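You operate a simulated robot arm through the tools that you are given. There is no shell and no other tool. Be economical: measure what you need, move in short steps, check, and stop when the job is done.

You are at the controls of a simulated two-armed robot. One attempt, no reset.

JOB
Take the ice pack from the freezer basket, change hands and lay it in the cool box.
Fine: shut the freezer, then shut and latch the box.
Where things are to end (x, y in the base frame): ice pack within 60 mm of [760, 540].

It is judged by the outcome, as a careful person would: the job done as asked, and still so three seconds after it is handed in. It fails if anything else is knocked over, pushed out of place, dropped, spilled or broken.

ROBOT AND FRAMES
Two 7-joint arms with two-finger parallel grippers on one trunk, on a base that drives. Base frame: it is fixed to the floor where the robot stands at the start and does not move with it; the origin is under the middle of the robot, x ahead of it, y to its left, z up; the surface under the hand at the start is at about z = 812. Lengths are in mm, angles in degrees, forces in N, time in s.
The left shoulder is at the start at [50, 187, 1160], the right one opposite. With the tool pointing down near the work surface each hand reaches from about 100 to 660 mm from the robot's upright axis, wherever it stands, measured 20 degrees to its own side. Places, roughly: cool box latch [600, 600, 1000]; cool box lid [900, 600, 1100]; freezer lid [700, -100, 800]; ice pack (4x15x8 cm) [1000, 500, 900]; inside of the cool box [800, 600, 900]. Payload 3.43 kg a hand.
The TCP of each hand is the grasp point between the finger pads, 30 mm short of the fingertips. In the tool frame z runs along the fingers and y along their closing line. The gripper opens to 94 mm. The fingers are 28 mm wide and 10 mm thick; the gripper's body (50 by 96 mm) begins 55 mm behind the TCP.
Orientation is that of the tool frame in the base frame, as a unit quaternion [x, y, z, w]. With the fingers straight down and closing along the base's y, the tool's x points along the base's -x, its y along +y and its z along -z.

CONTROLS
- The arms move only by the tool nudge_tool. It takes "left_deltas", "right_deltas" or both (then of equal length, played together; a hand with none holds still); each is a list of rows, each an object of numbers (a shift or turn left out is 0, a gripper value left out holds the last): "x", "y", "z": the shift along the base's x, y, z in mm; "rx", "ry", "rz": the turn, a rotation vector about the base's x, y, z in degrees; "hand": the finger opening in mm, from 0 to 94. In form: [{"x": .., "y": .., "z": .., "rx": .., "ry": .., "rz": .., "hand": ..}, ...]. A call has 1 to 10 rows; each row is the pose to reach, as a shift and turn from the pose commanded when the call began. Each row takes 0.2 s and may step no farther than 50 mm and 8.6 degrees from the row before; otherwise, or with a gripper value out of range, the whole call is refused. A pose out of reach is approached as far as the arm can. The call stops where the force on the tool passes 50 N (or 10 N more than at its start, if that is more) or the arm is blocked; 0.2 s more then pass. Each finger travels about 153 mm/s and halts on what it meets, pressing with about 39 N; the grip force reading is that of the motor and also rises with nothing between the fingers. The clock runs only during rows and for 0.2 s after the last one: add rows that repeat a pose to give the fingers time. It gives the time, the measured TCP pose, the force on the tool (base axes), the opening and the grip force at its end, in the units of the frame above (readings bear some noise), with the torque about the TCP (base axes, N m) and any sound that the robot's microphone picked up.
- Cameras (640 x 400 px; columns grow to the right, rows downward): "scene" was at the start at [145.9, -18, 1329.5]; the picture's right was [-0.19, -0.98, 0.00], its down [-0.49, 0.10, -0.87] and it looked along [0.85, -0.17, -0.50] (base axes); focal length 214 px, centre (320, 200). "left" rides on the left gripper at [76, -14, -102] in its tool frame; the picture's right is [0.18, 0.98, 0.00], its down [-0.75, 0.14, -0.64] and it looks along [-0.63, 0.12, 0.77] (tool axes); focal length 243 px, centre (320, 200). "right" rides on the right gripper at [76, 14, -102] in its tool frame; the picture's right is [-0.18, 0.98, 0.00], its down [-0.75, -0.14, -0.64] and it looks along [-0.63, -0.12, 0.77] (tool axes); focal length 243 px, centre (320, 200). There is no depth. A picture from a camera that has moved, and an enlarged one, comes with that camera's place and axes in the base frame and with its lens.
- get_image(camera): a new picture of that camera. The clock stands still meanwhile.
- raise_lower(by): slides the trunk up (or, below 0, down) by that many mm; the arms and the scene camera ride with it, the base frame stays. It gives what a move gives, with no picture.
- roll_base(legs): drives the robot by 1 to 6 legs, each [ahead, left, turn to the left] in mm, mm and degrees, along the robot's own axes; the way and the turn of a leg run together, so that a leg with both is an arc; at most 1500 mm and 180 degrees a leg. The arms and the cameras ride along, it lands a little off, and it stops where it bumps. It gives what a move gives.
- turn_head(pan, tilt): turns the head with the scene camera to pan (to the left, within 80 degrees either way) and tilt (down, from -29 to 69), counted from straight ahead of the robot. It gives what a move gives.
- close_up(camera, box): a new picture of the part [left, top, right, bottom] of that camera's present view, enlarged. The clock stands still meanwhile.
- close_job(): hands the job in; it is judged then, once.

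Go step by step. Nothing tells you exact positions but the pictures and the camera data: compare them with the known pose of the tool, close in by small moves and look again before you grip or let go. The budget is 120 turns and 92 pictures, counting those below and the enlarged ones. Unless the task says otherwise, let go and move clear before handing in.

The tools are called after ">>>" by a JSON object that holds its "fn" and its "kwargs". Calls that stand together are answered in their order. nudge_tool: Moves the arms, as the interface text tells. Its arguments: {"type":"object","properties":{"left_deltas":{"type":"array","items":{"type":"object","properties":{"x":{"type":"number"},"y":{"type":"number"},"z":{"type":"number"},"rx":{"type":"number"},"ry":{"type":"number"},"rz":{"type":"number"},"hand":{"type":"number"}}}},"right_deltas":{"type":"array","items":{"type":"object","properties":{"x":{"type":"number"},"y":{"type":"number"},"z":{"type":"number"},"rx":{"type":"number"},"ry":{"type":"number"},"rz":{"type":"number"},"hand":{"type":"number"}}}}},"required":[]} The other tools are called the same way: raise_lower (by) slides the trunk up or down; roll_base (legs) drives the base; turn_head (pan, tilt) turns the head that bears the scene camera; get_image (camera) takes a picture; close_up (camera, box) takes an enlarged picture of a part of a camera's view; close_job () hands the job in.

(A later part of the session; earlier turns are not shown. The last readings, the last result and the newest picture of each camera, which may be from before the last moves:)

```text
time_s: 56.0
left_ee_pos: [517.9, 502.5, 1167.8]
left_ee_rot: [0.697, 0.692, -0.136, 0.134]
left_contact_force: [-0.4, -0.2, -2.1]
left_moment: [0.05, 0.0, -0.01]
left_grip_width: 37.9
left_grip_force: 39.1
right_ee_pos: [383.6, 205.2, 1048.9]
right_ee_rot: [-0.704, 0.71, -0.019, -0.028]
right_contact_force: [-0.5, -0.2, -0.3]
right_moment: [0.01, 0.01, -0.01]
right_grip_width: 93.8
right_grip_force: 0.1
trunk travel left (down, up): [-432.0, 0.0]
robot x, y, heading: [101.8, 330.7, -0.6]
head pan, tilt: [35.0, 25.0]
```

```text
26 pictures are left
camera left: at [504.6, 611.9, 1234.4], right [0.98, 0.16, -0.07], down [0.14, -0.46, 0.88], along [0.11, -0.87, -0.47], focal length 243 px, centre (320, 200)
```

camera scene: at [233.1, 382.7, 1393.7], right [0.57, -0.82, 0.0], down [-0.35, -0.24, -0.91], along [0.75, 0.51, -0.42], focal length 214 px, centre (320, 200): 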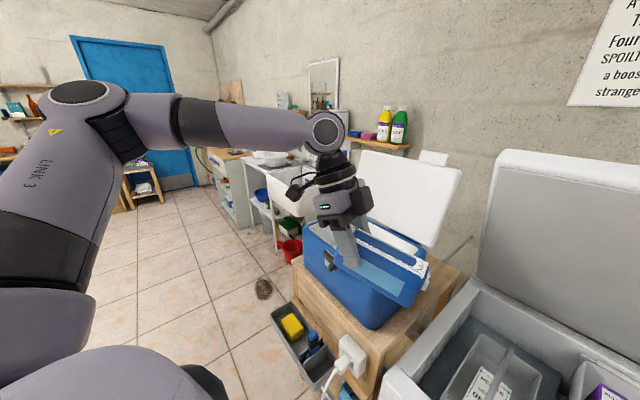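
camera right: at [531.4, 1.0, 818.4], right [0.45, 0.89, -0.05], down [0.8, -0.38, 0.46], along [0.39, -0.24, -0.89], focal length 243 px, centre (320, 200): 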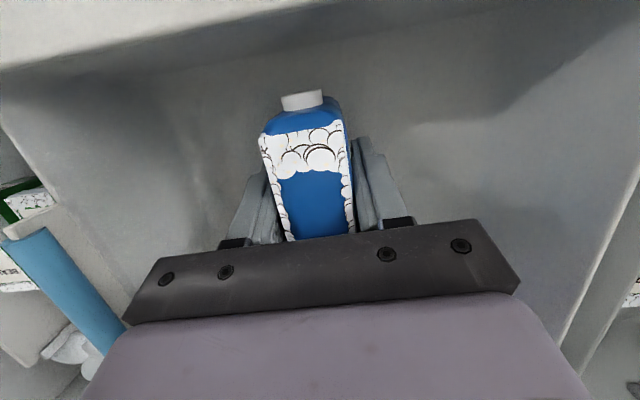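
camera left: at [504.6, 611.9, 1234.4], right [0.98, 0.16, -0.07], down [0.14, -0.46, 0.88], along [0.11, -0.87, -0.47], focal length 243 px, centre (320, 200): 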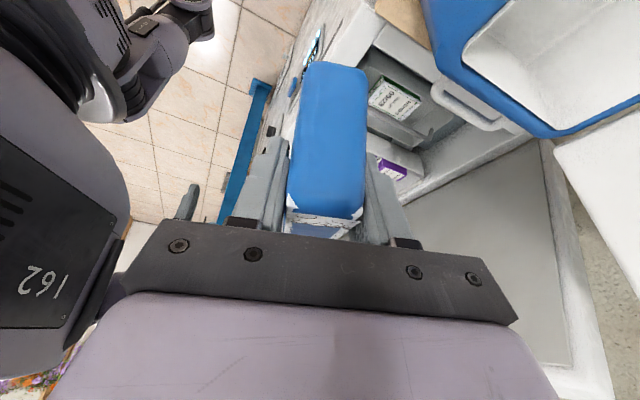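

The base just touched something at x≈100, so I back off a little. Box rim corners come out near (617,442), (816,378), (767,833) at z≈961, centre about (790,605). Standing further left suits the left wrist's yaw better.

>>> {"fn": "roll_base", "kwargs": {"legs": [[-30, 0, 0], [0, 220, 0]]}}

>>> {"fn": "nudge_tool", "kwargs": {"left_deltas": [{"rz": -7, "x": 30, "y": -20}, {"rz": -14, "x": 60, "y": -40}, {"rz": -19, "x": 90, "y": -60}]}}

>>> {"fn": "turn_head", "kwargs": {"pan": 5, "tilt": 45}}

>>> {"fn": "get_image", "kwargs": {"camera": "scene"}}

```text
time_s: 58.9
left_ee_pos: [488.9, 715.9, 1168.4]
left_ee_rot: [0.695, 0.693, -0.136, 0.136]
left_contact_force: [-0.4, 0.3, -2.1]
left_moment: [0.08, 0.01, -0.01]
left_grip_width: 37.8
left_grip_force: 38.5
right_ee_pos: [356.4, 420.9, 1051.5]
right_ee_rot: [-0.704, 0.709, -0.019, -0.027]
right_contact_force: [0.0, 0.5, -0.4]
right_moment: [-0.03, 0.0, -0.01]
right_grip_width: 94.1
right_grip_force: 0.1
trunk travel left (down, up): [-432.0, 0.0]
robot x, y, heading: [71.5, 543.0, -0.5]
head pan, tilt: [35.0, 25.0]
```

```text
time_s: 59.7
left_ee_pos: [551.4, 679.8, 1164.5]
left_ee_rot: [0.801, 0.568, -0.156, 0.111]
left_contact_force: [0.1, 0.1, -1.6]
left_moment: [0.05, -0.07, 0.01]
left_grip_width: 37.9
left_grip_force: 38.7
left hand out of reach, approached as far as the arm can: row 3
right_ee_pos: [355.9, 420.0, 1050.1]
right_ee_rot: [-0.705, 0.708, -0.02, -0.027]
right_contact_force: [0.6, -0.4, 0.1]
right_moment: [0.01, -0.02, 0.0]
right_grip_width: 94.0
right_grip_force: 0.1
trunk travel left (down, up): [-432.0, 0.0]
robot x, y, heading: [70.3, 545.2, -0.4]
head pan, tilt: [35.0, 25.0]
```

```text
time_s: 60.6
left_ee_pos: [553.0, 679.3, 1165.3]
left_ee_rot: [0.8, 0.568, -0.156, 0.111]
left_contact_force: [0.4, 0.7, -2.4]
left_moment: [0.05, -0.02, 0.03]
left_grip_width: 37.9
left_grip_force: 38.6
right_ee_pos: [355.6, 419.4, 1049.9]
right_ee_rot: [-0.704, 0.709, -0.019, -0.029]
right_contact_force: [-0.4, 0.0, 0.0]
right_moment: [0.0, 0.0, -0.02]
right_grip_width: 93.8
right_grip_force: 0.0
trunk travel left (down, up): [-432.0, 0.0]
robot x, y, heading: [68.9, 545.6, -0.5]
head pan, tilt: [5.0, 45.0]
```

```text
25 pictures are left
camera scene: at [209.9, 550.9, 1363.3], right [0.08, -1.0, 0.0], down [-0.7, -0.06, -0.71], along [0.71, 0.06, -0.71], focal length 214 px, centre (320, 200)
```

scene: 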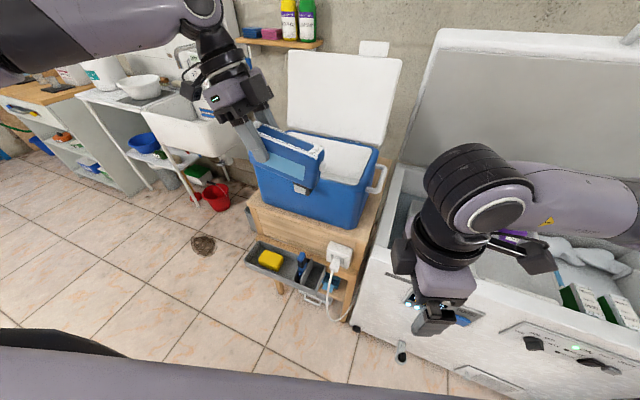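

The yaw is reached. I need the box geometry more accurately, so I'll zoom on it from here.

>>> {"fn": "close_up", "kwargs": {"camera": "scene", "box": [220, 30, 420, 250]}}

>>> {"fn": "get_image", "kwargs": {"camera": "left"}}

```text
1.82 times, centred on (320, 140) of scene
camera zoom: at [209.9, 550.9, 1363.3], right [0.08, -1.0, 0.0], down [-0.7, -0.06, -0.71], along [0.71, 0.06, -0.71], focal length 390 px, centre (320, 309)
```

zoom: 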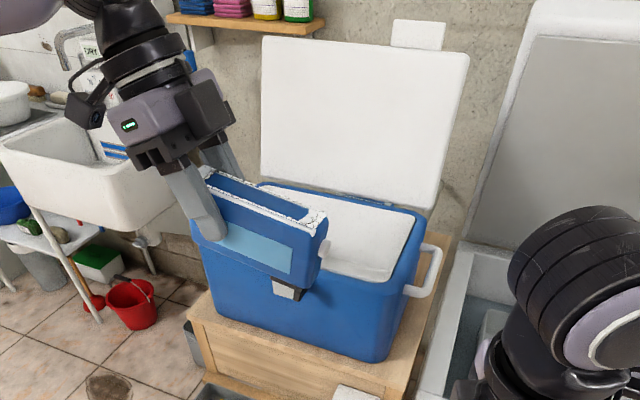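

```text
23 pictures are left
camera left: at [574.6, 787.9, 1231.7], right [0.98, -0.16, -0.07], down [-0.02, -0.48, 0.88], along [-0.18, -0.86, -0.47], focal length 243 px, centre (320, 200)
```

left: 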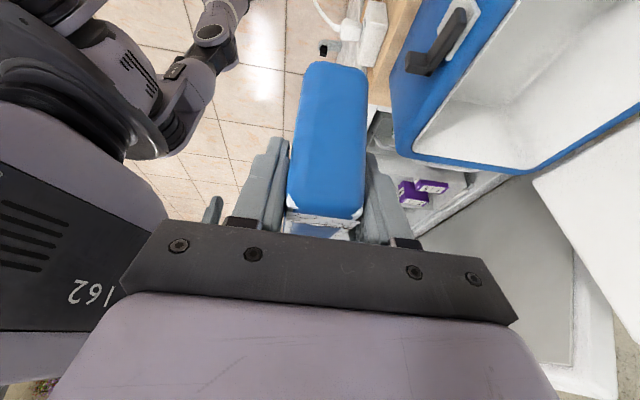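

The box centre is about (797,611), rim z≈965, floor ≈ 810; the pack is nearly level in the hand with its centre about 35 mm from the left TCP. To reach in with this yaw I'll stand further left and turn to face the box obliquely.

>>> {"fn": "roll_base", "kwargs": {"legs": [[0, 200, 0], [0, 155, 0], [60, 0, -20], [0, 0, -20]]}}

>>> {"fn": "get_image", "kwargs": {"camera": "scene"}}

```text
time_s: 66.8
left_ee_pos: [588.7, 690.3, 1164.7]
left_ee_rot: [0.946, 0.26, -0.186, 0.05]
left_contact_force: [0.7, -0.2, -2.3]
left_moment: [0.01, -0.07, 0.04]
left_grip_width: 37.8
left_grip_force: 39.1
right_ee_pos: [270.5, 617.7, 1050.2]
right_ee_rot: [-0.42, 0.907, -0.009, -0.033]
right_contact_force: [0.1, 1.0, -0.1]
right_moment: [-0.03, 0.0, -0.01]
right_grip_width: 93.9
right_grip_force: 0.0
trunk travel left (down, up): [-432.0, 0.0]
robot x, y, heading: [135.2, 895.5, -40.5]
head pan, tilt: [5.0, 45.0]
```

```text
22 pictures are left
camera scene: at [243.5, 811.2, 1363.2], right [-0.58, -0.81, 0.0], down [-0.58, 0.41, -0.71], along [0.58, -0.41, -0.71], focal length 214 px, centre (320, 200)
```

scene: 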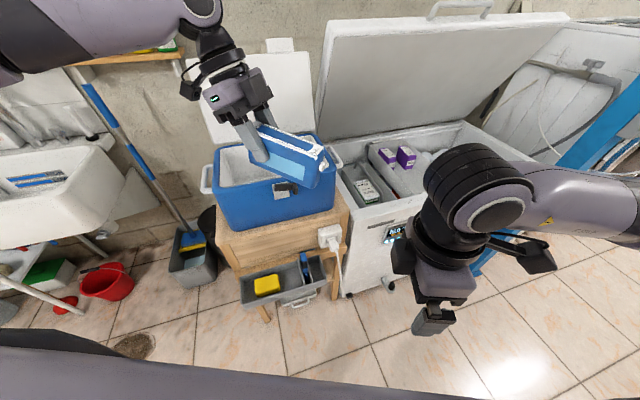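

Good stance. I'll turn the left hand back +42° in yaw while moving over the target, staying above the rim.

>>> {"fn": "nudge_tool", "kwargs": {"left_deltas": [{"rz": 7, "x": 30, "y": -15}, {"rz": 14, "x": 60, "y": -30}, {"rz": 21, "x": 92, "y": -45}, {"rz": 28, "x": 124, "y": -60}, {"rz": 35, "x": 157, "y": -76}, {"rz": 42, "x": 189, "y": -92}]}}

>>> {"fn": "get_image", "kwargs": {"camera": "left"}}

>>> {"fn": "get_image", "kwargs": {"camera": "scene"}}

```text
time_s: 68.2
left_ee_pos: [731.6, 692.2, 1159.9]
left_ee_rot: [0.79, 0.582, -0.154, 0.114]
left_contact_force: [-0.2, 0.1, -2.4]
left_moment: [0.08, -0.05, 0.01]
left_grip_width: 38.0
left_grip_force: 38.7
left hand out of reach, approached as far as the arm can: row 1, 2, 3, 4, 5, 6
right_ee_pos: [270.4, 618.8, 1050.5]
right_ee_rot: [-0.419, 0.907, -0.009, -0.032]
right_contact_force: [-0.1, 0.3, 0.2]
right_moment: [-0.01, 0.01, 0.02]
right_grip_width: 94.3
right_grip_force: 0.1
trunk travel left (down, up): [-432.0, 0.0]
robot x, y, heading: [133.1, 896.2, -40.5]
head pan, tilt: [5.0, 45.0]
```

```text
21 pictures are left
camera left: at [749.0, 799.5, 1226.9], right [0.99, -0.13, -0.07], down [0.0, -0.48, 0.88], along [-0.15, -0.87, -0.47], focal length 243 px, centre (320, 200)
```

left: 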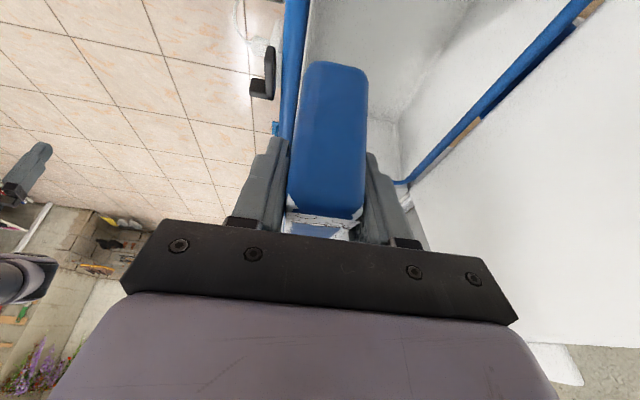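

```text
20 pictures are left
camera scene: at [243.8, 811.5, 1363.2], right [-0.58, -0.81, 0.0], down [-0.58, 0.41, -0.71], along [0.57, -0.41, -0.71], focal length 214 px, centre (320, 200)
```

scene: 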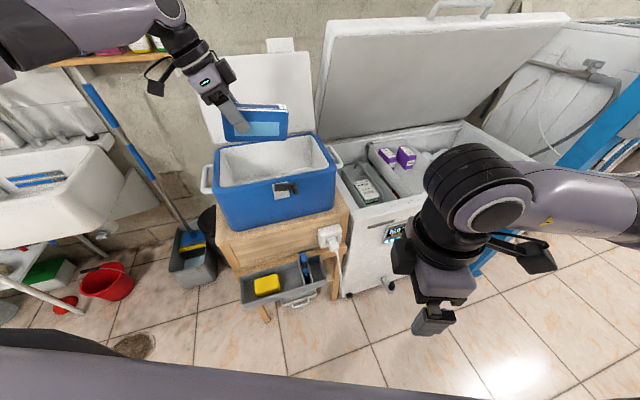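

Inside of the box is empty and the hand is aligned. I'll drive the base to carry the hand over the placing point.

>>> {"fn": "roll_base", "kwargs": {"legs": [[105, -37, 0]]}}

>>> {"fn": "get_image", "kwargs": {"camera": "left"}}

>>> {"fn": "close_up", "kwargs": {"camera": "scene", "box": [140, 30, 400, 260]}}

```text
time_s: 69.5
left_ee_pos: [787.9, 592.6, 1160.7]
left_ee_rot: [0.79, 0.582, -0.155, 0.113]
left_contact_force: [1.1, 0.1, -2.6]
left_moment: [0.07, 0.0, -0.01]
left_grip_width: 38.2
left_grip_force: 38.5
right_ee_pos: [328.2, 520.5, 1049.4]
right_ee_rot: [-0.419, 0.907, -0.008, -0.033]
right_contact_force: [-0.1, 1.0, -0.4]
right_moment: [0.03, 0.02, 0.01]
right_grip_width: 94.3
right_grip_force: 0.1
trunk travel left (down, up): [-432.0, 0.0]
robot x, y, heading: [192.3, 796.7, -40.6]
head pan, tilt: [5.0, 45.0]
```

```text
19 pictures are left
camera left: at [805.5, 701.6, 1226.8], right [0.99, -0.13, -0.07], down [0.0, -0.48, 0.88], along [-0.15, -0.87, -0.47], focal length 243 px, centre (320, 200)
```

left: 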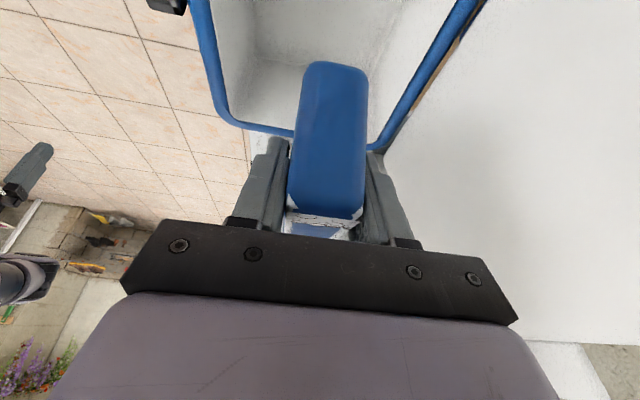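

```text
1.74 times, centred on (270, 145) of scene
camera zoom: at [300.4, 713.7, 1363.1], right [-0.58, -0.81, 0.0], down [-0.58, 0.41, -0.71], along [0.57, -0.41, -0.71], focal length 373 px, centre (407, 296)
```

zoom: 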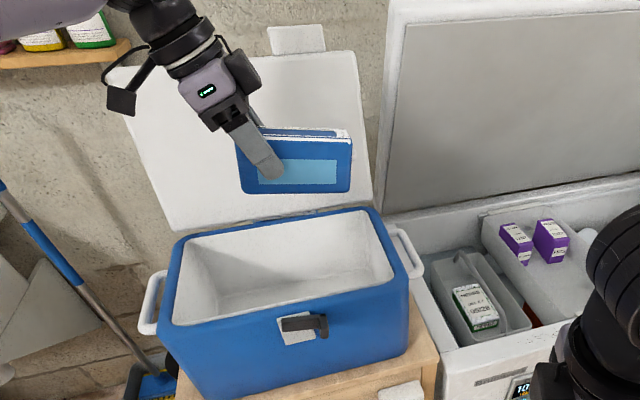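

The box corners now agree from two views: FR (645,468), BR (850,388), depth ≈ 217, centre ≈ (811,595). The pack is pitched about 11°, so I'll level it and centre it slightly deeper.

>>> {"fn": "nudge_tool", "kwargs": {"left_deltas": [{"rx": -4.8, "ry": 1.5, "x": 5, "y": -2}, {"rx": -9.5, "ry": 3, "x": 9, "y": -4}]}}

>>> {"fn": "close_up", "kwargs": {"camera": "scene", "box": [140, 30, 400, 260]}}

```text
time_s: 70.1
left_ee_pos: [795.7, 589.2, 1161.0]
left_ee_rot: [0.774, 0.57, -0.224, 0.164]
left_contact_force: [-0.6, 0.1, -2.7]
left_moment: [0.11, -0.02, 0.0]
left_grip_width: 37.9
left_grip_force: 39.0
right_ee_pos: [327.8, 522.0, 1049.8]
right_ee_rot: [-0.419, 0.907, -0.008, -0.033]
right_contact_force: [0.0, 0.2, -0.1]
right_moment: [0.0, 0.0, 0.02]
right_grip_width: 94.2
right_grip_force: 0.0
trunk travel left (down, up): [-432.0, 0.0]
robot x, y, heading: [194.5, 799.3, -40.7]
head pan, tilt: [5.0, 45.0]
```

```text
1.74 times, centred on (270, 145) of scene
camera zoom: at [299.9, 714.7, 1363.2], right [-0.58, -0.81, 0.0], down [-0.58, 0.41, -0.71], along [0.57, -0.41, -0.71], focal length 373 px, centre (407, 296)
```

zoom: 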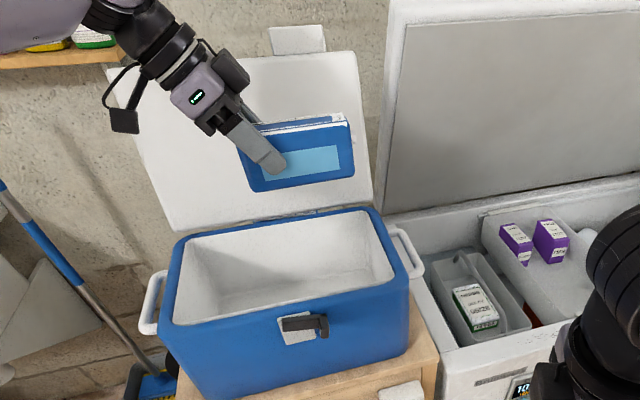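

The pack is level now. I'll shift 8 mm toward the right side and lower with the trunk into the box, checking midway.

>>> {"fn": "nudge_tool", "kwargs": {"left_deltas": [{"x": -2, "y": -8}]}}

>>> {"fn": "raise_lower", "kwargs": {"by": -200}}

>>> {"fn": "turn_head", "kwargs": {"pan": 10, "tilt": 40}}

>>> {"fn": "get_image", "kwargs": {"camera": "scene"}}

>>> {"fn": "get_image", "kwargs": {"camera": "left"}}

```text
time_s: 70.5
left_ee_pos: [792.8, 581.7, 1161.1]
left_ee_rot: [0.774, 0.57, -0.222, 0.164]
left_contact_force: [-0.1, -0.8, -2.3]
left_moment: [0.1, -0.02, 0.04]
left_grip_width: 38.0
left_grip_force: 39.3
right_ee_pos: [327.0, 521.6, 1050.8]
right_ee_rot: [-0.419, 0.907, -0.009, -0.032]
right_contact_force: [0.0, -0.6, 0.2]
right_moment: [-0.01, -0.01, 0.02]
right_grip_width: 93.9
right_grip_force: 0.1
trunk travel left (down, up): [-432.0, 0.0]
robot x, y, heading: [194.8, 801.7, -40.8]
head pan, tilt: [5.0, 45.0]
```

```text
time_s: 72.6
left_ee_pos: [793.5, 581.8, 961.8]
left_ee_rot: [0.774, 0.569, -0.223, 0.164]
left_contact_force: [0.2, -0.2, -2.0]
left_moment: [0.07, 0.02, -0.01]
left_grip_width: 37.8
left_grip_force: 39.0
right_ee_pos: [327.3, 521.9, 849.8]
right_ee_rot: [-0.419, 0.907, -0.009, -0.033]
right_contact_force: [0.7, 0.2, -0.3]
right_moment: [-0.02, -0.02, -0.01]
right_grip_width: 94.0
right_grip_force: 0.0
trunk travel left (down, up): [-232.0, 200.0]
robot x, y, heading: [189.5, 798.9, -40.2]
head pan, tilt: [5.0, 45.0]
```

```text
time_s: 73.3
left_ee_pos: [792.5, 582.2, 958.7]
left_ee_rot: [0.774, 0.569, -0.223, 0.164]
left_contact_force: [0.4, -0.2, -2.1]
left_moment: [0.1, 0.0, -0.01]
left_grip_width: 37.9
left_grip_force: 39.2
right_ee_pos: [327.6, 521.8, 849.3]
right_ee_rot: [-0.419, 0.907, -0.008, -0.033]
right_contact_force: [-0.4, -0.6, 0.0]
right_moment: [0.01, -0.03, -0.01]
right_grip_width: 93.9
right_grip_force: 0.0
trunk travel left (down, up): [-232.0, 200.0]
robot x, y, heading: [189.7, 800.1, -40.7]
head pan, tilt: [10.0, 40.0]
```

```text
16 pictures are left
camera scene: at [306.9, 718.6, 1170.5], right [-0.51, -0.86, 0.0], down [-0.55, 0.33, -0.77], along [0.66, -0.39, -0.64], focal length 214 px, centre (320, 200)
```

scene: 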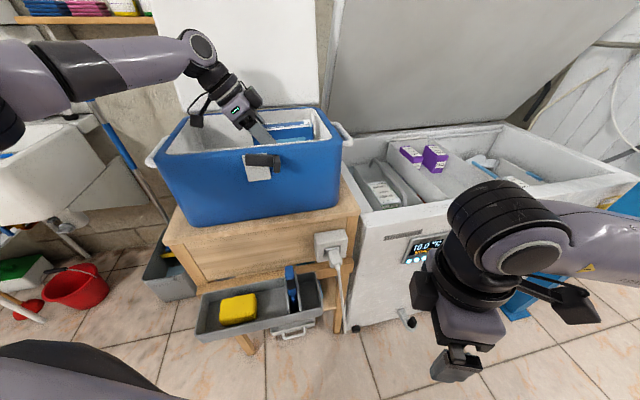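

```text
15 pictures are left
camera left: at [814.6, 700.0, 1007.1], right [0.98, -0.14, -0.1], down [0.05, -0.33, 0.94], along [-0.17, -0.93, -0.31], focal length 243 px, centre (320, 200)
```

left: 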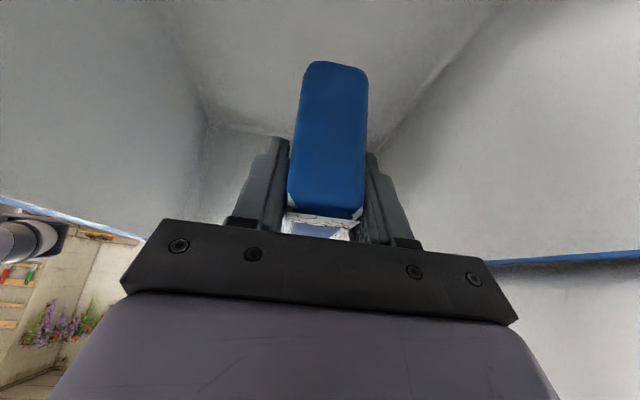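

Clear on all sides. I'll lower another 60 mm, then feel for the floor in small steps.

>>> {"fn": "raise_lower", "kwargs": {"by": -60}}

>>> {"fn": "nudge_tool", "kwargs": {"left_deltas": [{"z": -5}, {"z": -10}]}}

>>> {"fn": "nudge_tool", "kwargs": {"left_deltas": [{"z": -5}, {"z": -10}]}}

```text
time_s: 74.3
left_ee_pos: [793.1, 582.2, 907.5]
left_ee_rot: [0.773, 0.568, -0.223, 0.171]
left_contact_force: [4.5, -2.0, 25.2]
left_moment: [0.91, -0.14, -0.19]
left_grip_width: 38.6
left_grip_force: 38.5
right_ee_pos: [326.5, 521.9, 790.8]
right_ee_rot: [-0.419, 0.907, -0.009, -0.031]
right_contact_force: [0.1, 0.6, 0.5]
right_moment: [0.02, 0.03, -0.01]
right_grip_width: 93.9
right_grip_force: 0.1
trunk travel left (down, up): [-172.0, 260.0]
robot x, y, heading: [193.6, 800.5, -40.9]
head pan, tilt: [10.0, 40.0]
```

```text
time_s: 74.9
left_ee_pos: [791.9, 581.8, 898.9]
left_ee_rot: [0.774, 0.567, -0.224, 0.17]
left_contact_force: [2.9, -0.5, 31.0]
left_moment: [0.26, 0.34, -0.12]
left_grip_width: 37.8
left_grip_force: 39.3
right_ee_pos: [326.2, 520.8, 790.3]
right_ee_rot: [-0.419, 0.907, -0.009, -0.031]
right_contact_force: [-0.5, 0.7, 0.3]
right_moment: [-0.01, -0.01, 0.01]
right_grip_width: 94.2
right_grip_force: 0.1
trunk travel left (down, up): [-172.0, 260.0]
robot x, y, heading: [190.2, 801.7, -40.3]
head pan, tilt: [10.0, 40.0]
```

```text
time_s: 75.5
left_ee_pos: [790.0, 581.1, 887.6]
left_ee_rot: [0.775, 0.567, -0.223, 0.168]
left_contact_force: [-3.5, 4.0, 29.7]
left_moment: [0.33, 0.42, -0.04]
left_grip_width: 38.1
left_grip_force: 39.0
right_ee_pos: [326.7, 522.2, 790.2]
right_ee_rot: [-0.419, 0.907, -0.009, -0.031]
right_contact_force: [-0.4, 0.1, 0.6]
right_moment: [-0.01, -0.02, 0.02]
right_grip_width: 93.9
right_grip_force: 0.1
trunk travel left (down, up): [-172.0, 260.0]
robot x, y, heading: [194.5, 800.0, -40.7]
head pan, tilt: [10.0, 40.0]
```

Contact came earlier than expected and the pack has slid up in the grip under about 30 N. I'll stop and look.

>>> {"fn": "close_up", "kwargs": {"camera": "scene", "box": [150, 30, 360, 240]}}

>>> {"fn": "get_image", "kwargs": {"camera": "left"}}

```text
1.90 times, centred on (255, 135) of scene
camera zoom: at [304.0, 719.9, 1111.1], right [-0.51, -0.86, 0.0], down [-0.55, 0.33, -0.77], along [0.66, -0.39, -0.64], focal length 408 px, centre (444, 324)
```

zoom: 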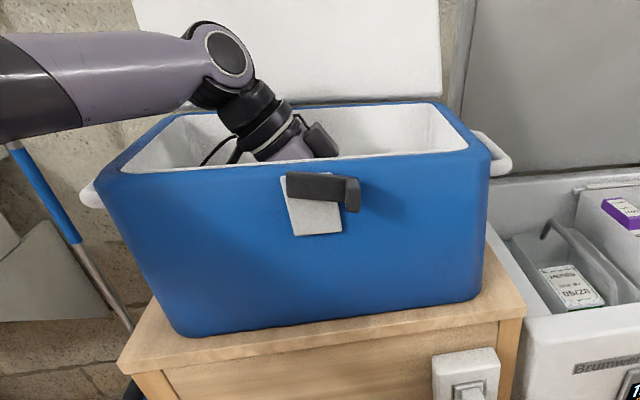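

```text
13 pictures are left
camera left: at [812.2, 699.5, 932.8], right [0.98, -0.15, -0.09], down [0.04, -0.32, 0.95], along [-0.17, -0.94, -0.31], focal length 243 px, centre (320, 200)
```

left: 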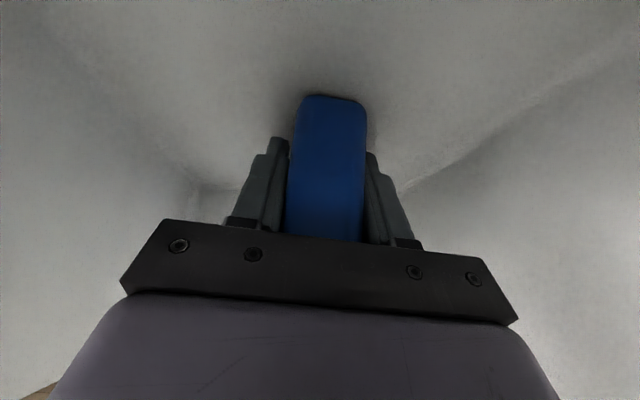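

The pack sits on the floor of the box. I'll ease up a few mm, open the fingers and rise.

>>> {"fn": "nudge_tool", "kwargs": {"left_deltas": [{"z": 4}, {"z": 4, "hand": 58}, {"z": 4, "hand": 58}]}}

>>> {"fn": "raise_lower", "kwargs": {"by": 40}}

>>> {"fn": "get_image", "kwargs": {"camera": "left"}}

```text
time_s: 76.3
left_ee_pos: [793.1, 582.8, 881.9]
left_ee_rot: [0.774, 0.57, -0.222, 0.163]
left_contact_force: [-1.2, 1.4, 1.5]
left_moment: [0.01, -0.05, 0.0]
left_grip_width: 57.7
left_grip_force: 0.0
right_ee_pos: [326.2, 522.6, 789.9]
right_ee_rot: [-0.419, 0.908, -0.008, -0.033]
right_contact_force: [-0.5, -0.6, 0.1]
right_moment: [0.01, -0.02, 0.01]
right_grip_width: 94.4
right_grip_force: 0.0
trunk travel left (down, up): [-172.0, 260.0]
robot x, y, heading: [190.1, 800.7, -40.4]
head pan, tilt: [10.0, 40.0]
```

```text
time_s: 77.1
left_ee_pos: [793.7, 581.1, 924.8]
left_ee_rot: [0.774, 0.569, -0.223, 0.164]
left_contact_force: [1.0, 1.1, -0.3]
left_moment: [0.01, 0.01, -0.01]
left_grip_width: 57.9
left_grip_force: 0.1
right_ee_pos: [329.2, 521.7, 830.0]
right_ee_rot: [-0.42, 0.907, -0.009, -0.032]
right_contact_force: [-0.3, 0.4, -0.1]
right_moment: [0.0, -0.02, 0.02]
right_grip_width: 93.9
right_grip_force: 0.1
trunk travel left (down, up): [-212.0, 220.0]
robot x, y, heading: [188.8, 798.4, -40.7]
head pan, tilt: [10.0, 40.0]
```

```text
12 pictures are left
camera left: at [815.0, 699.9, 971.1], right [0.98, -0.14, -0.1], down [0.05, -0.33, 0.94], along [-0.17, -0.93, -0.31], focal length 243 px, centre (320, 200)
```

left: 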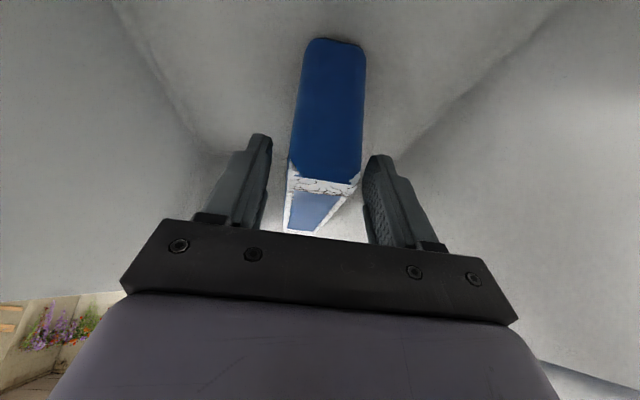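

The pack stands steadily on the box floor. I'll rise clear and check the box from the scene camera.

>>> {"fn": "raise_lower", "kwargs": {"by": 220}}

>>> {"fn": "nudge_tool", "kwargs": {"left_deltas": [{"x": -40, "y": 20, "z": 10}, {"x": -80, "y": 40, "z": 20}, {"x": -120, "y": 60, "z": 20}, {"x": -160, "y": 80, "z": 20}, {"x": -200, "y": 100, "z": 20}, {"x": -230, "y": 120, "z": 20}]}}

>>> {"fn": "get_image", "kwargs": {"camera": "scene"}}

```text
time_s: 79.5
left_ee_pos: [793.4, 582.7, 1144.3]
left_ee_rot: [0.774, 0.569, -0.223, 0.164]
left_contact_force: [0.2, -1.1, 1.3]
left_moment: [0.05, 0.0, 0.04]
left_grip_width: 58.2
left_grip_force: 0.2
right_ee_pos: [326.8, 521.2, 1049.4]
right_ee_rot: [-0.42, 0.907, -0.008, -0.032]
right_contact_force: [0.3, 0.8, 0.4]
right_moment: [0.02, -0.02, -0.02]
right_grip_width: 93.9
right_grip_force: 0.1
trunk travel left (down, up): [-432.0, 0.0]
robot x, y, heading: [188.6, 798.7, -40.5]
head pan, tilt: [10.0, 40.0]
```

```text
time_s: 80.8
left_ee_pos: [564.9, 698.1, 1165.3]
left_ee_rot: [0.774, 0.569, -0.223, 0.164]
left_contact_force: [-0.4, 0.6, 0.2]
left_moment: [-0.02, 0.04, -0.03]
left_grip_width: 58.0
left_grip_force: 0.0
right_ee_pos: [327.3, 521.7, 1049.5]
right_ee_rot: [-0.42, 0.907, -0.008, -0.032]
right_contact_force: [-0.7, 0.8, -0.4]
right_moment: [0.01, 0.03, 0.01]
right_grip_width: 94.1
right_grip_force: 0.1
trunk travel left (down, up): [-432.0, 0.0]
robot x, y, heading: [192.7, 802.3, -40.7]
head pan, tilt: [10.0, 40.0]
```

```text
11 pictures are left
camera scene: at [306.4, 719.2, 1370.6], right [-0.51, -0.86, 0.0], down [-0.55, 0.33, -0.77], along [0.66, -0.39, -0.64], focal length 214 px, centre (320, 200)
```

scene: 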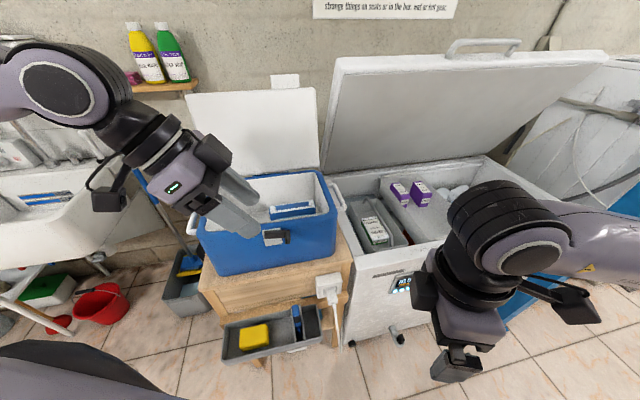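

The pack lies in the box at about (790,535), within tolerance. Next is the freezer lid: I'll stand square to the freezer, point the right hand forward with fingers closing vertically, and pull the lid down by its handle.

>>> {"fn": "roll_base", "kwargs": {"legs": [[224, -436, 0], [0, 0, 23.5]]}}

>>> {"fn": "nudge_tool", "kwargs": {"right_deltas": [{"rx": -2.4, "ry": -7.9, "x": 20, "z": 20}, {"rx": -4.8, "ry": -15.8, "x": 40, "z": 40}, {"rx": -7.2, "ry": -23.7, "x": 60, "z": 60}, {"rx": -9.6, "ry": -31.6, "x": 80, "z": 80}, {"rx": -12, "ry": -39.5, "x": 100, "z": 100}, {"rx": -14.4, "ry": -47.4, "x": 120, "z": 120}, {"rx": -16.8, "ry": -55.3, "x": 140, "z": 140}, {"rx": -19.2, "ry": -63.2, "x": 160, "z": 160}, {"rx": -21.6, "ry": -71.1, "x": 180, "z": 180}, {"rx": -24, "ry": -79, "x": 200, "z": 200}]}}

>>> {"fn": "turn_head", "kwargs": {"pan": 0, "tilt": 15}}

>>> {"fn": "get_image", "kwargs": {"camera": "scene"}}

```text
time_s: 86.5
left_ee_pos: [460.5, 380.5, 1163.8]
left_ee_rot: [0.64, 0.716, -0.184, 0.207]
left_contact_force: [0.0, -0.2, -0.4]
left_moment: [0.0, 0.01, 0.02]
left_grip_width: 57.8
left_grip_force: 0.0
right_ee_pos: [314.3, 123.2, 1050.4]
right_ee_rot: [-0.597, 0.801, -0.015, -0.031]
right_contact_force: [-0.2, -0.5, 0.4]
right_moment: [0.01, -0.01, 0.01]
right_grip_width: 94.2
right_grip_force: 0.1
trunk travel left (down, up): [-432.0, 0.0]
robot x, y, heading: [76.3, 323.2, -16.7]
head pan, tilt: [10.0, 40.0]
```

```text
time_s: 88.7
left_ee_pos: [462.0, 380.5, 1163.7]
left_ee_rot: [0.641, 0.716, -0.184, 0.206]
left_contact_force: [-0.9, -0.3, -0.1]
left_moment: [-0.01, 0.0, -0.01]
left_grip_width: 57.9
left_grip_force: 0.0
right_ee_pos: [513.9, 122.6, 1251.9]
right_ee_rot: [-0.433, 0.618, -0.542, 0.37]
right_contact_force: [-0.7, -0.2, -0.1]
right_moment: [0.0, -0.04, 0.01]
right_grip_width: 93.9
right_grip_force: 0.1
trunk travel left (down, up): [-432.0, 0.0]
robot x, y, heading: [76.3, 320.0, -16.8]
head pan, tilt: [10.0, 40.0]
```

```text
time_s: 89.5
left_ee_pos: [461.4, 381.1, 1164.8]
left_ee_rot: [0.641, 0.716, -0.184, 0.206]
left_contact_force: [-0.7, -1.0, 0.8]
left_moment: [0.01, 0.01, 0.03]
left_grip_width: 58.1
left_grip_force: 0.1
right_ee_pos: [514.7, 122.4, 1249.4]
right_ee_rot: [-0.434, 0.619, -0.54, 0.37]
right_contact_force: [-0.5, 0.8, -0.4]
right_moment: [-0.02, -0.03, 0.0]
right_grip_width: 93.9
right_grip_force: 0.0
trunk travel left (down, up): [-432.0, 0.0]
robot x, y, heading: [74.9, 326.2, -17.1]
head pan, tilt: [0.0, 15.0]
```

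```text
10 pictures are left
camera scene: at [220.6, 278.2, 1410.0], right [-0.29, -0.96, 0.0], down [-0.25, 0.08, -0.97], along [0.92, -0.28, -0.26], focal length 214 px, centre (320, 200)
```

scene: 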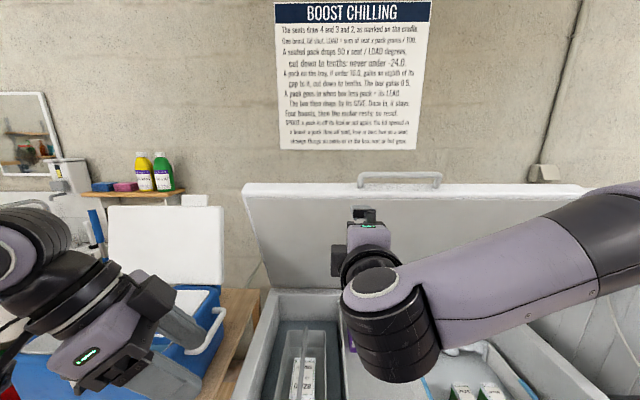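

The forward pose is reached. The bar is now estimated at (709,-96,1322); I'll stage 90 mm in front of its left half and check with the hand camera.

>>> {"fn": "nudge_tool", "kwargs": {"right_deltas": [{"x": 20, "y": -30, "z": 20}, {"x": 45, "y": -60, "z": 40}, {"x": 70, "y": -90, "z": 60}, {"x": 95, "y": -120, "z": 72}, {"x": 123, "y": -146, "z": 72}]}}

>>> {"fn": "get_image", "kwargs": {"camera": "right"}}

>>> {"fn": "close_up", "kwargs": {"camera": "scene", "box": [320, 140, 470, 240]}}

```text
time_s: 90.8
left_ee_pos: [462.0, 380.4, 1163.3]
left_ee_rot: [0.64, 0.717, -0.183, 0.207]
left_contact_force: [0.5, -0.3, -0.2]
left_moment: [0.02, 0.02, -0.03]
left_grip_width: 57.8
left_grip_force: 0.1
right_ee_pos: [635.7, -25.8, 1323.1]
right_ee_rot: [-0.433, 0.619, -0.542, 0.369]
right_contact_force: [0.3, 0.1, 0.5]
right_moment: [0.01, 0.01, 0.02]
right_grip_width: 94.3
right_grip_force: 0.0
trunk travel left (down, up): [-432.0, 0.0]
robot x, y, heading: [76.3, 322.0, -17.0]
head pan, tilt: [0.0, 15.0]
```

```text
9 pictures are left
camera right: at [511.5, -60.3, 1323.5], right [-0.07, 0.21, -0.98], down [-0.31, 0.92, 0.22], along [0.95, 0.32, 0.0], focal length 243 px, centre (320, 200)
```

right: 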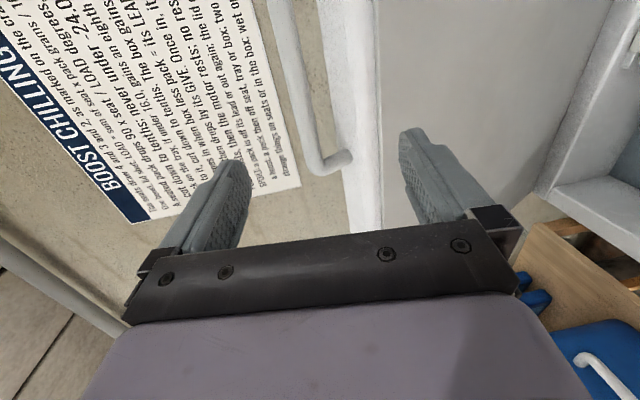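

```text
4.00 times, centred on (395, 190) of scene
camera zoom: at [221.1, 277.7, 1410.0], right [-0.29, -0.96, 0.0], down [-0.25, 0.08, -0.97], along [0.92, -0.28, -0.26], focal length 858 px, centre (20, 240)
```

zoom: 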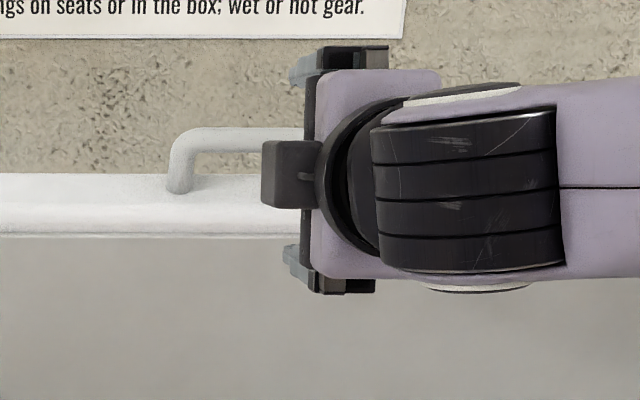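

Triangulated: the bar's left corner is at (783,-10,1320). I'll pitch the hand up a bit to match the loop, set the opening to 30 mm so the lower finger fits under the bar, and slide in.

>>> {"fn": "nudge_tool", "kwargs": {"right_deltas": [{"rx": -2.2, "ry": -7.2, "hand": 30}, {"rx": -4.4, "ry": -14.3}, {"rx": -4.4, "ry": -14.3, "x": 40, "y": -8, "z": -2}, {"rx": -4.4, "ry": -14.3, "x": 70, "y": -14, "z": -2}]}}

>>> {"fn": "nudge_tool", "kwargs": {"right_deltas": [{"x": 20, "y": -4}, {"x": 38, "y": -8}, {"x": 56, "y": -11}]}}

>>> {"fn": "get_image", "kwargs": {"camera": "right"}}

```text
time_s: 91.8
left_ee_pos: [460.6, 379.9, 1163.1]
left_ee_rot: [0.64, 0.717, -0.184, 0.206]
left_contact_force: [-0.5, -0.8, -0.2]
left_moment: [0.01, 0.0, 0.02]
left_grip_width: 58.2
left_grip_force: 0.2
right_ee_pos: [706.8, -35.8, 1319.6]
right_ee_rot: [0.376, -0.547, 0.614, -0.427]
right_contact_force: [0.4, 0.4, -0.5]
right_moment: [0.03, -0.01, 0.0]
right_grip_width: 29.9
right_grip_force: 0.1
trunk travel left (down, up): [-432.0, 0.0]
robot x, y, heading: [73.4, 323.5, -16.8]
head pan, tilt: [0.0, 15.0]
```

```text
time_s: 92.5
left_ee_pos: [460.8, 380.3, 1163.3]
left_ee_rot: [0.64, 0.717, -0.184, 0.206]
left_contact_force: [0.8, 0.3, 0.1]
left_moment: [0.01, -0.01, -0.04]
left_grip_width: 58.0
left_grip_force: 0.1
right_ee_pos: [765.8, -48.4, 1320.8]
right_ee_rot: [0.377, -0.547, 0.615, -0.426]
right_contact_force: [-0.2, -0.1, -0.2]
right_moment: [-0.02, 0.0, 0.0]
right_grip_width: 29.7
right_grip_force: 0.1
trunk travel left (down, up): [-432.0, 0.0]
robot x, y, heading: [74.9, 323.0, -16.8]
head pan, tilt: [0.0, 15.0]
```

```text
7 pictures are left
camera right: at [644.6, -83.8, 1293.5], right [0.17, 0.13, -0.98], down [-0.35, 0.94, 0.07], along [0.92, 0.33, 0.21], focal length 243 px, centre (320, 200)
```

right: 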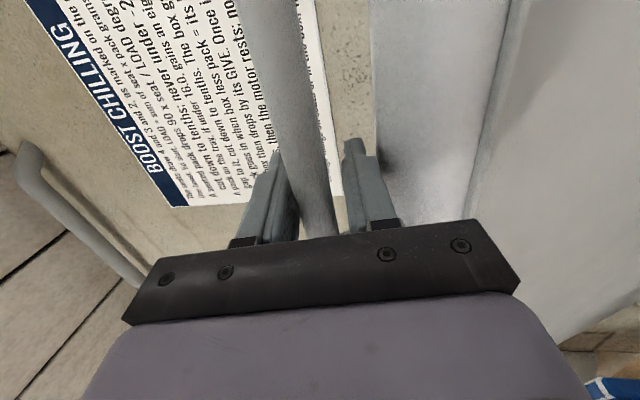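

The bar sits between the fingers. I'll close to a loose cage (20 mm) and pull the lid along its arc.

>>> {"fn": "nudge_tool", "kwargs": {"right_deltas": [{"hand": 20}, {"hand": 20}, {"x": -43.8, "y": 13.3, "z": -17}, {"x": -86, "y": 26.1, "z": -38}, {"x": -126.3, "y": 38.3, "z": -63}, {"x": -164.4, "y": 49.9, "z": -91.5}]}}

>>> {"fn": "nudge_tool", "kwargs": {"right_deltas": [{"x": -35.6, "y": 10.8, "z": -31.7}, {"x": -68.4, "y": 20.7, "z": -66.6}, {"x": -98.1, "y": 29.7, "z": -104.4}]}}

>>> {"fn": "get_image", "kwargs": {"camera": "scene"}}

```text
time_s: 94.0
left_ee_pos: [467.6, 377.1, 1162.0]
left_ee_rot: [0.64, 0.718, -0.185, 0.203]
left_contact_force: [-0.5, -1.2, 0.1]
left_moment: [0.0, 0.04, 0.04]
left_grip_width: 58.2
left_grip_force: 0.1
right_ee_pos: [610.3, 0.7, 1220.7]
right_ee_rot: [0.38, -0.561, 0.605, -0.418]
right_contact_force: [30.2, -8.5, -28.7]
right_moment: [0.14, -3.34, 0.6]
right_grip_width: 22.1
right_grip_force: 44.3
right hand out of reach, approached as far as the arm can: row 6
trunk travel left (down, up): [-432.0, 0.0]
robot x, y, heading: [76.9, 322.2, -17.0]
head pan, tilt: [0.0, 15.0]
stopped in row 6 (right hand): the force on the tool passed its limit at 57 N (the readings are from after the stop); the commanded pose is now the measured one
```

```text
time_s: 94.3
left_ee_pos: [467.5, 378.4, 1163.3]
left_ee_rot: [0.639, 0.718, -0.185, 0.205]
left_contact_force: [0.4, -0.8, 0.3]
left_moment: [-0.01, 0.04, 0.03]
left_grip_width: 57.8
left_grip_force: 0.1
right_ee_pos: [607.4, 2.2, 1215.4]
right_ee_rot: [0.38, -0.562, 0.605, -0.417]
right_contact_force: [27.4, -7.9, -21.8]
right_moment: [-0.14, -3.67, 0.68]
right_grip_width: 21.9
right_grip_force: 44.2
right hand out of reach, approached as far as the arm can: row 1
trunk travel left (down, up): [-432.0, 0.0]
robot x, y, heading: [77.4, 322.0, -16.7]
head pan, tilt: [0.0, 15.0]
stopped in row 1 (right hand): the force on the tool passed its limit at 60 N (the readings are from after the stop); the commanded pose is now the measured one
```

```text
6 pictures are left
camera scene: at [228.4, 275.2, 1409.2], right [-0.29, -0.96, 0.0], down [-0.25, 0.08, -0.96], along [0.92, -0.28, -0.26], focal length 214 px, centre (320, 200)
```

scene: 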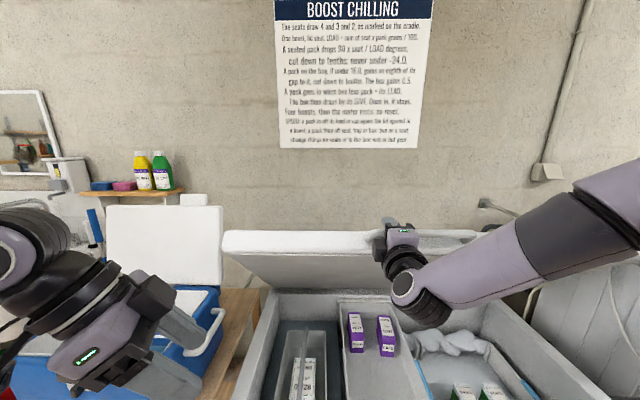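

The lid is down to about 50°. The force shows my arc radius was too small a circle; refitting gives the hinge at about 588 behind the front and z≈741. I'll loosen the cage slightly and continue on the corrected arc.

>>> {"fn": "nudge_tool", "kwargs": {"right_deltas": [{"x": 4, "y": -1, "z": -5, "hand": 27}, {"x": -14, "y": 4, "z": -22, "hand": 27}, {"x": -29, "y": 9, "z": -38}, {"x": -58, "y": 17.5, "z": -70}, {"x": -84, "y": 25.5, "z": -104}]}}

```text
time_s: 95.1
left_ee_pos: [466.3, 377.9, 1163.3]
left_ee_rot: [0.64, 0.717, -0.185, 0.205]
left_contact_force: [0.3, 0.2, 0.2]
left_moment: [-0.02, 0.01, -0.01]
left_grip_width: 58.1
left_grip_force: 0.0
right_ee_pos: [576.6, 12.7, 1194.5]
right_ee_rot: [0.361, -0.558, 0.621, -0.416]
right_contact_force: [19.3, -14.7, -11.7]
right_moment: [-0.57, -3.76, -0.54]
right_grip_width: 35.5
right_grip_force: 8.1
right hand out of reach, approached as far as the arm can: row 2, 3, 4
trunk travel left (down, up): [-432.0, 0.0]
robot x, y, heading: [78.5, 322.4, -17.2]
head pan, tilt: [0.0, 15.0]
stopped in row 4 (right hand): the force on the tool passed its limit at 56 N (the readings are from after the stop); the commanded pose is now the measured one
```

The arm is near a wrist limit while retracting, so I'll continue the arc with base and trunk in small alternating steps.

>>> {"fn": "nudge_tool", "kwargs": {"right_deltas": [{"hand": 36}]}}

>>> {"fn": "roll_base", "kwargs": {"legs": [[-22, 0, 0]]}}

>>> {"fn": "raise_lower", "kwargs": {"by": -30}}

>>> {"fn": "roll_base", "kwargs": {"legs": [[-25, 0, 0]]}}

>>> {"fn": "raise_lower", "kwargs": {"by": -30}}

```text
time_s: 95.5
left_ee_pos: [464.8, 375.9, 1163.6]
left_ee_rot: [0.641, 0.716, -0.184, 0.205]
left_contact_force: [0.9, 0.3, 0.1]
left_moment: [0.0, 0.0, 0.0]
left_grip_width: 58.1
left_grip_force: 0.0
right_ee_pos: [574.7, 13.0, 1194.1]
right_ee_rot: [0.363, -0.557, 0.62, -0.417]
right_contact_force: [11.0, -17.6, -6.5]
right_moment: [-0.65, -2.46, -0.62]
right_grip_width: 40.6
right_grip_force: 4.1
trunk travel left (down, up): [-432.0, 0.0]
robot x, y, heading: [76.2, 319.1, -17.1]
head pan, tilt: [0.0, 15.0]
```

```text
time_s: 96.4
left_ee_pos: [453.2, 381.8, 1162.9]
left_ee_rot: [0.639, 0.718, -0.185, 0.205]
left_contact_force: [-0.6, -0.5, -0.6]
left_moment: [0.06, 0.01, 0.01]
left_grip_width: 58.1
left_grip_force: 0.1
right_ee_pos: [565.8, 16.8, 1188.8]
right_ee_rot: [0.363, -0.561, 0.617, -0.414]
right_contact_force: [25.2, -5.9, -18.7]
right_moment: [-0.34, -2.22, -0.14]
right_grip_width: 48.2
right_grip_force: 10.7
trunk travel left (down, up): [-432.0, 0.0]
robot x, y, heading: [61.0, 326.3, -17.1]
head pan, tilt: [0.0, 15.0]
stopped in leg 1: the force on the tool passed its limit at 58 N (the readings are from after the stop); the commanded pose is now the measured one
```

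```text
time_s: 97.1
left_ee_pos: [443.9, 385.2, 1137.2]
left_ee_rot: [0.641, 0.716, -0.184, 0.209]
left_contact_force: [0.2, -0.9, 0.0]
left_moment: [0.01, 0.0, 0.0]
left_grip_width: 58.1
left_grip_force: 0.1
right_ee_pos: [555.3, 20.8, 1170.4]
right_ee_rot: [0.358, -0.555, 0.622, -0.42]
right_contact_force: [-17.6, 4.2, 17.0]
right_moment: [0.05, -0.08, 0.13]
right_grip_width: 35.6
right_grip_force: 0.0
trunk travel left (down, up): [-402.0, 30.0]
robot x, y, heading: [62.6, 328.4, -16.9]
head pan, tilt: [0.0, 15.0]
```

```text
time_s: 98.0
left_ee_pos: [424.4, 391.0, 1133.4]
left_ee_rot: [0.64, 0.716, -0.185, 0.208]
left_contact_force: [-0.9, 0.4, 0.6]
left_moment: [-0.02, 0.02, 0.03]
left_grip_width: 57.9
left_grip_force: 0.0
right_ee_pos: [534.4, 25.7, 1164.4]
right_ee_rot: [0.361, -0.558, 0.62, -0.417]
right_contact_force: [-0.6, 0.0, 0.7]
right_moment: [0.01, 0.04, 0.03]
right_grip_width: 36.0
right_grip_force: 0.0
trunk travel left (down, up): [-402.0, 30.0]
robot x, y, heading: [39.2, 330.2, -16.8]
head pan, tilt: [0.0, 15.0]
```

```text
time_s: 98.7
left_ee_pos: [418.9, 393.2, 1107.3]
left_ee_rot: [0.641, 0.715, -0.183, 0.21]
left_contact_force: [0.1, -0.7, -0.3]
left_moment: [0.03, 0.0, 0.02]
left_grip_width: 57.9
left_grip_force: 0.1
right_ee_pos: [530.1, 28.9, 1139.1]
right_ee_rot: [0.36, -0.555, 0.622, -0.419]
right_contact_force: [-30.8, 9.1, 24.1]
right_moment: [0.16, 0.83, 0.19]
right_grip_width: 37.4
right_grip_force: 11.9
trunk travel left (down, up): [-372.0, 60.0]
robot x, y, heading: [39.1, 335.4, -16.9]
head pan, tilt: [0.0, 15.0]
```

It works: the lid is following (≈39°). Continuing.

>>> {"fn": "roll_base", "kwargs": {"legs": [[-28, 0, 0]]}}

>>> {"fn": "raise_lower", "kwargs": {"by": -30}}

>>> {"fn": "roll_base", "kwargs": {"legs": [[-20, 0, 0]]}}

>>> {"fn": "raise_lower", "kwargs": {"by": -30}}

>>> {"fn": "roll_base", "kwargs": {"legs": [[-18, 0, 0]]}}

>>> {"fn": "raise_lower", "kwargs": {"by": -30}}

>>> {"fn": "roll_base", "kwargs": {"legs": [[-15, 0, 0]]}}

>>> {"fn": "raise_lower", "kwargs": {"by": -30}}

```text
time_s: 99.5
left_ee_pos: [396.9, 398.7, 1104.4]
left_ee_rot: [0.64, 0.717, -0.184, 0.207]
left_contact_force: [-0.1, -0.7, -0.7]
left_moment: [-0.01, -0.01, -0.02]
left_grip_width: 57.8
left_grip_force: 0.0
right_ee_pos: [509.1, 34.0, 1133.1]
right_ee_rot: [0.362, -0.559, 0.619, -0.416]
right_contact_force: [-1.0, -0.1, 0.1]
right_moment: [0.01, 0.05, 0.0]
right_grip_width: 36.2
right_grip_force: 0.1
trunk travel left (down, up): [-372.0, 60.0]
robot x, y, heading: [15.9, 339.4, -16.5]
head pan, tilt: [0.0, 15.0]
```

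```text
time_s: 100.3
left_ee_pos: [395.8, 399.4, 1076.6]
left_ee_rot: [0.641, 0.716, -0.183, 0.208]
left_contact_force: [0.2, 0.3, -0.3]
left_moment: [0.02, -0.01, -0.01]
left_grip_width: 57.8
left_grip_force: 0.1
right_ee_pos: [506.1, 36.2, 1105.5]
right_ee_rot: [0.361, -0.557, 0.621, -0.417]
right_contact_force: [-20.2, 5.3, 13.8]
right_moment: [0.06, 0.43, 0.32]
right_grip_width: 38.8
right_grip_force: 2.2
trunk travel left (down, up): [-342.0, 90.0]
robot x, y, heading: [16.5, 339.4, -16.8]
head pan, tilt: [0.0, 15.0]
```

```text
time_s: 101.1
left_ee_pos: [378.4, 404.9, 1075.4]
left_ee_rot: [0.64, 0.716, -0.184, 0.207]
left_contact_force: [-0.2, 0.2, -0.5]
left_moment: [-0.01, 0.0, -0.01]
left_grip_width: 58.1
left_grip_force: 0.2
right_ee_pos: [489.2, 40.0, 1101.6]
right_ee_rot: [0.363, -0.559, 0.619, -0.416]
right_contact_force: [-0.4, 0.2, 0.1]
right_moment: [0.0, 0.02, -0.02]
right_grip_width: 35.8
right_grip_force: 0.1
trunk travel left (down, up): [-342.0, 90.0]
robot x, y, heading: [-5.1, 344.5, -16.8]
head pan, tilt: [0.0, 15.0]
```

```text
time_s: 101.8
left_ee_pos: [375.7, 405.3, 1046.5]
left_ee_rot: [0.641, 0.716, -0.183, 0.208]
left_contact_force: [-1.0, 0.1, 1.1]
left_moment: [-0.01, 0.0, 0.02]
left_grip_width: 57.9
left_grip_force: 0.0
right_ee_pos: [488.0, 41.0, 1076.5]
right_ee_rot: [0.362, -0.557, 0.62, -0.417]
right_contact_force: [-19.7, 6.4, 11.9]
right_moment: [-0.07, 0.19, 0.06]
right_grip_width: 40.9
right_grip_force: 4.6
trunk travel left (down, up): [-312.0, 120.0]
robot x, y, heading: [-6.3, 350.1, -16.8]
head pan, tilt: [0.0, 15.0]
```

```text
time_s: 102.6
left_ee_pos: [360.1, 408.9, 1045.2]
left_ee_rot: [0.64, 0.716, -0.185, 0.207]
left_contact_force: [-0.3, 0.5, 0.6]
left_moment: [-0.01, -0.05, 0.03]
left_grip_width: 57.9
left_grip_force: 0.1
right_ee_pos: [472.6, 44.3, 1073.4]
right_ee_rot: [0.362, -0.56, 0.619, -0.415]
right_contact_force: [0.4, -0.7, -0.4]
right_moment: [-0.02, 0.01, -0.02]
right_grip_width: 36.0
right_grip_force: 0.1
trunk travel left (down, up): [-312.0, 120.0]
robot x, y, heading: [-22.4, 350.0, -16.9]
head pan, tilt: [0.0, 15.0]
```

```text
time_s: 103.3
left_ee_pos: [359.7, 410.6, 1016.4]
left_ee_rot: [0.641, 0.716, -0.184, 0.208]
left_contact_force: [-0.3, -0.2, -0.3]
left_moment: [0.04, -0.01, -0.02]
left_grip_width: 57.9
left_grip_force: 0.1
right_ee_pos: [471.5, 44.1, 1045.1]
right_ee_rot: [0.362, -0.559, 0.619, -0.417]
right_contact_force: [-16.8, 4.5, 9.1]
right_moment: [0.06, -0.24, 0.19]
right_grip_width: 41.8
right_grip_force: 5.2
trunk travel left (down, up): [-282.0, 150.0]
robot x, y, heading: [-20.9, 354.7, -16.7]
head pan, tilt: [0.0, 15.0]
```

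```text
time_s: 104.1
left_ee_pos: [347.0, 414.6, 1015.6]
left_ee_rot: [0.64, 0.717, -0.184, 0.207]
left_contact_force: [0.2, -0.6, -0.3]
left_moment: [-0.01, 0.0, 0.04]
left_grip_width: 57.7
left_grip_force: 0.2
right_ee_pos: [458.8, 48.3, 1042.0]
right_ee_rot: [0.362, -0.56, 0.618, -0.415]
right_contact_force: [0.1, 0.2, 0.3]
right_moment: [0.01, -0.02, -0.02]
right_grip_width: 36.1
right_grip_force: 0.1
trunk travel left (down, up): [-282.0, 150.0]
robot x, y, heading: [-37.8, 357.3, -16.8]
head pan, tilt: [0.0, 15.0]
```

```text
time_s: 104.9
left_ee_pos: [346.8, 413.9, 985.3]
left_ee_rot: [0.641, 0.716, -0.184, 0.208]
left_contact_force: [0.1, 0.1, 0.6]
left_moment: [-0.01, -0.02, 0.0]
left_grip_width: 58.0
left_grip_force: 0.2
right_ee_pos: [458.0, 49.2, 1012.1]
right_ee_rot: [0.363, -0.561, 0.618, -0.415]
right_contact_force: [-11.1, 4.1, 4.6]
right_moment: [0.12, 0.16, 0.19]
right_grip_width: 39.2
right_grip_force: 3.1
trunk travel left (down, up): [-252.0, 180.0]
robot x, y, heading: [-43.3, 354.3, -16.9]
head pan, tilt: [0.0, 15.0]
```

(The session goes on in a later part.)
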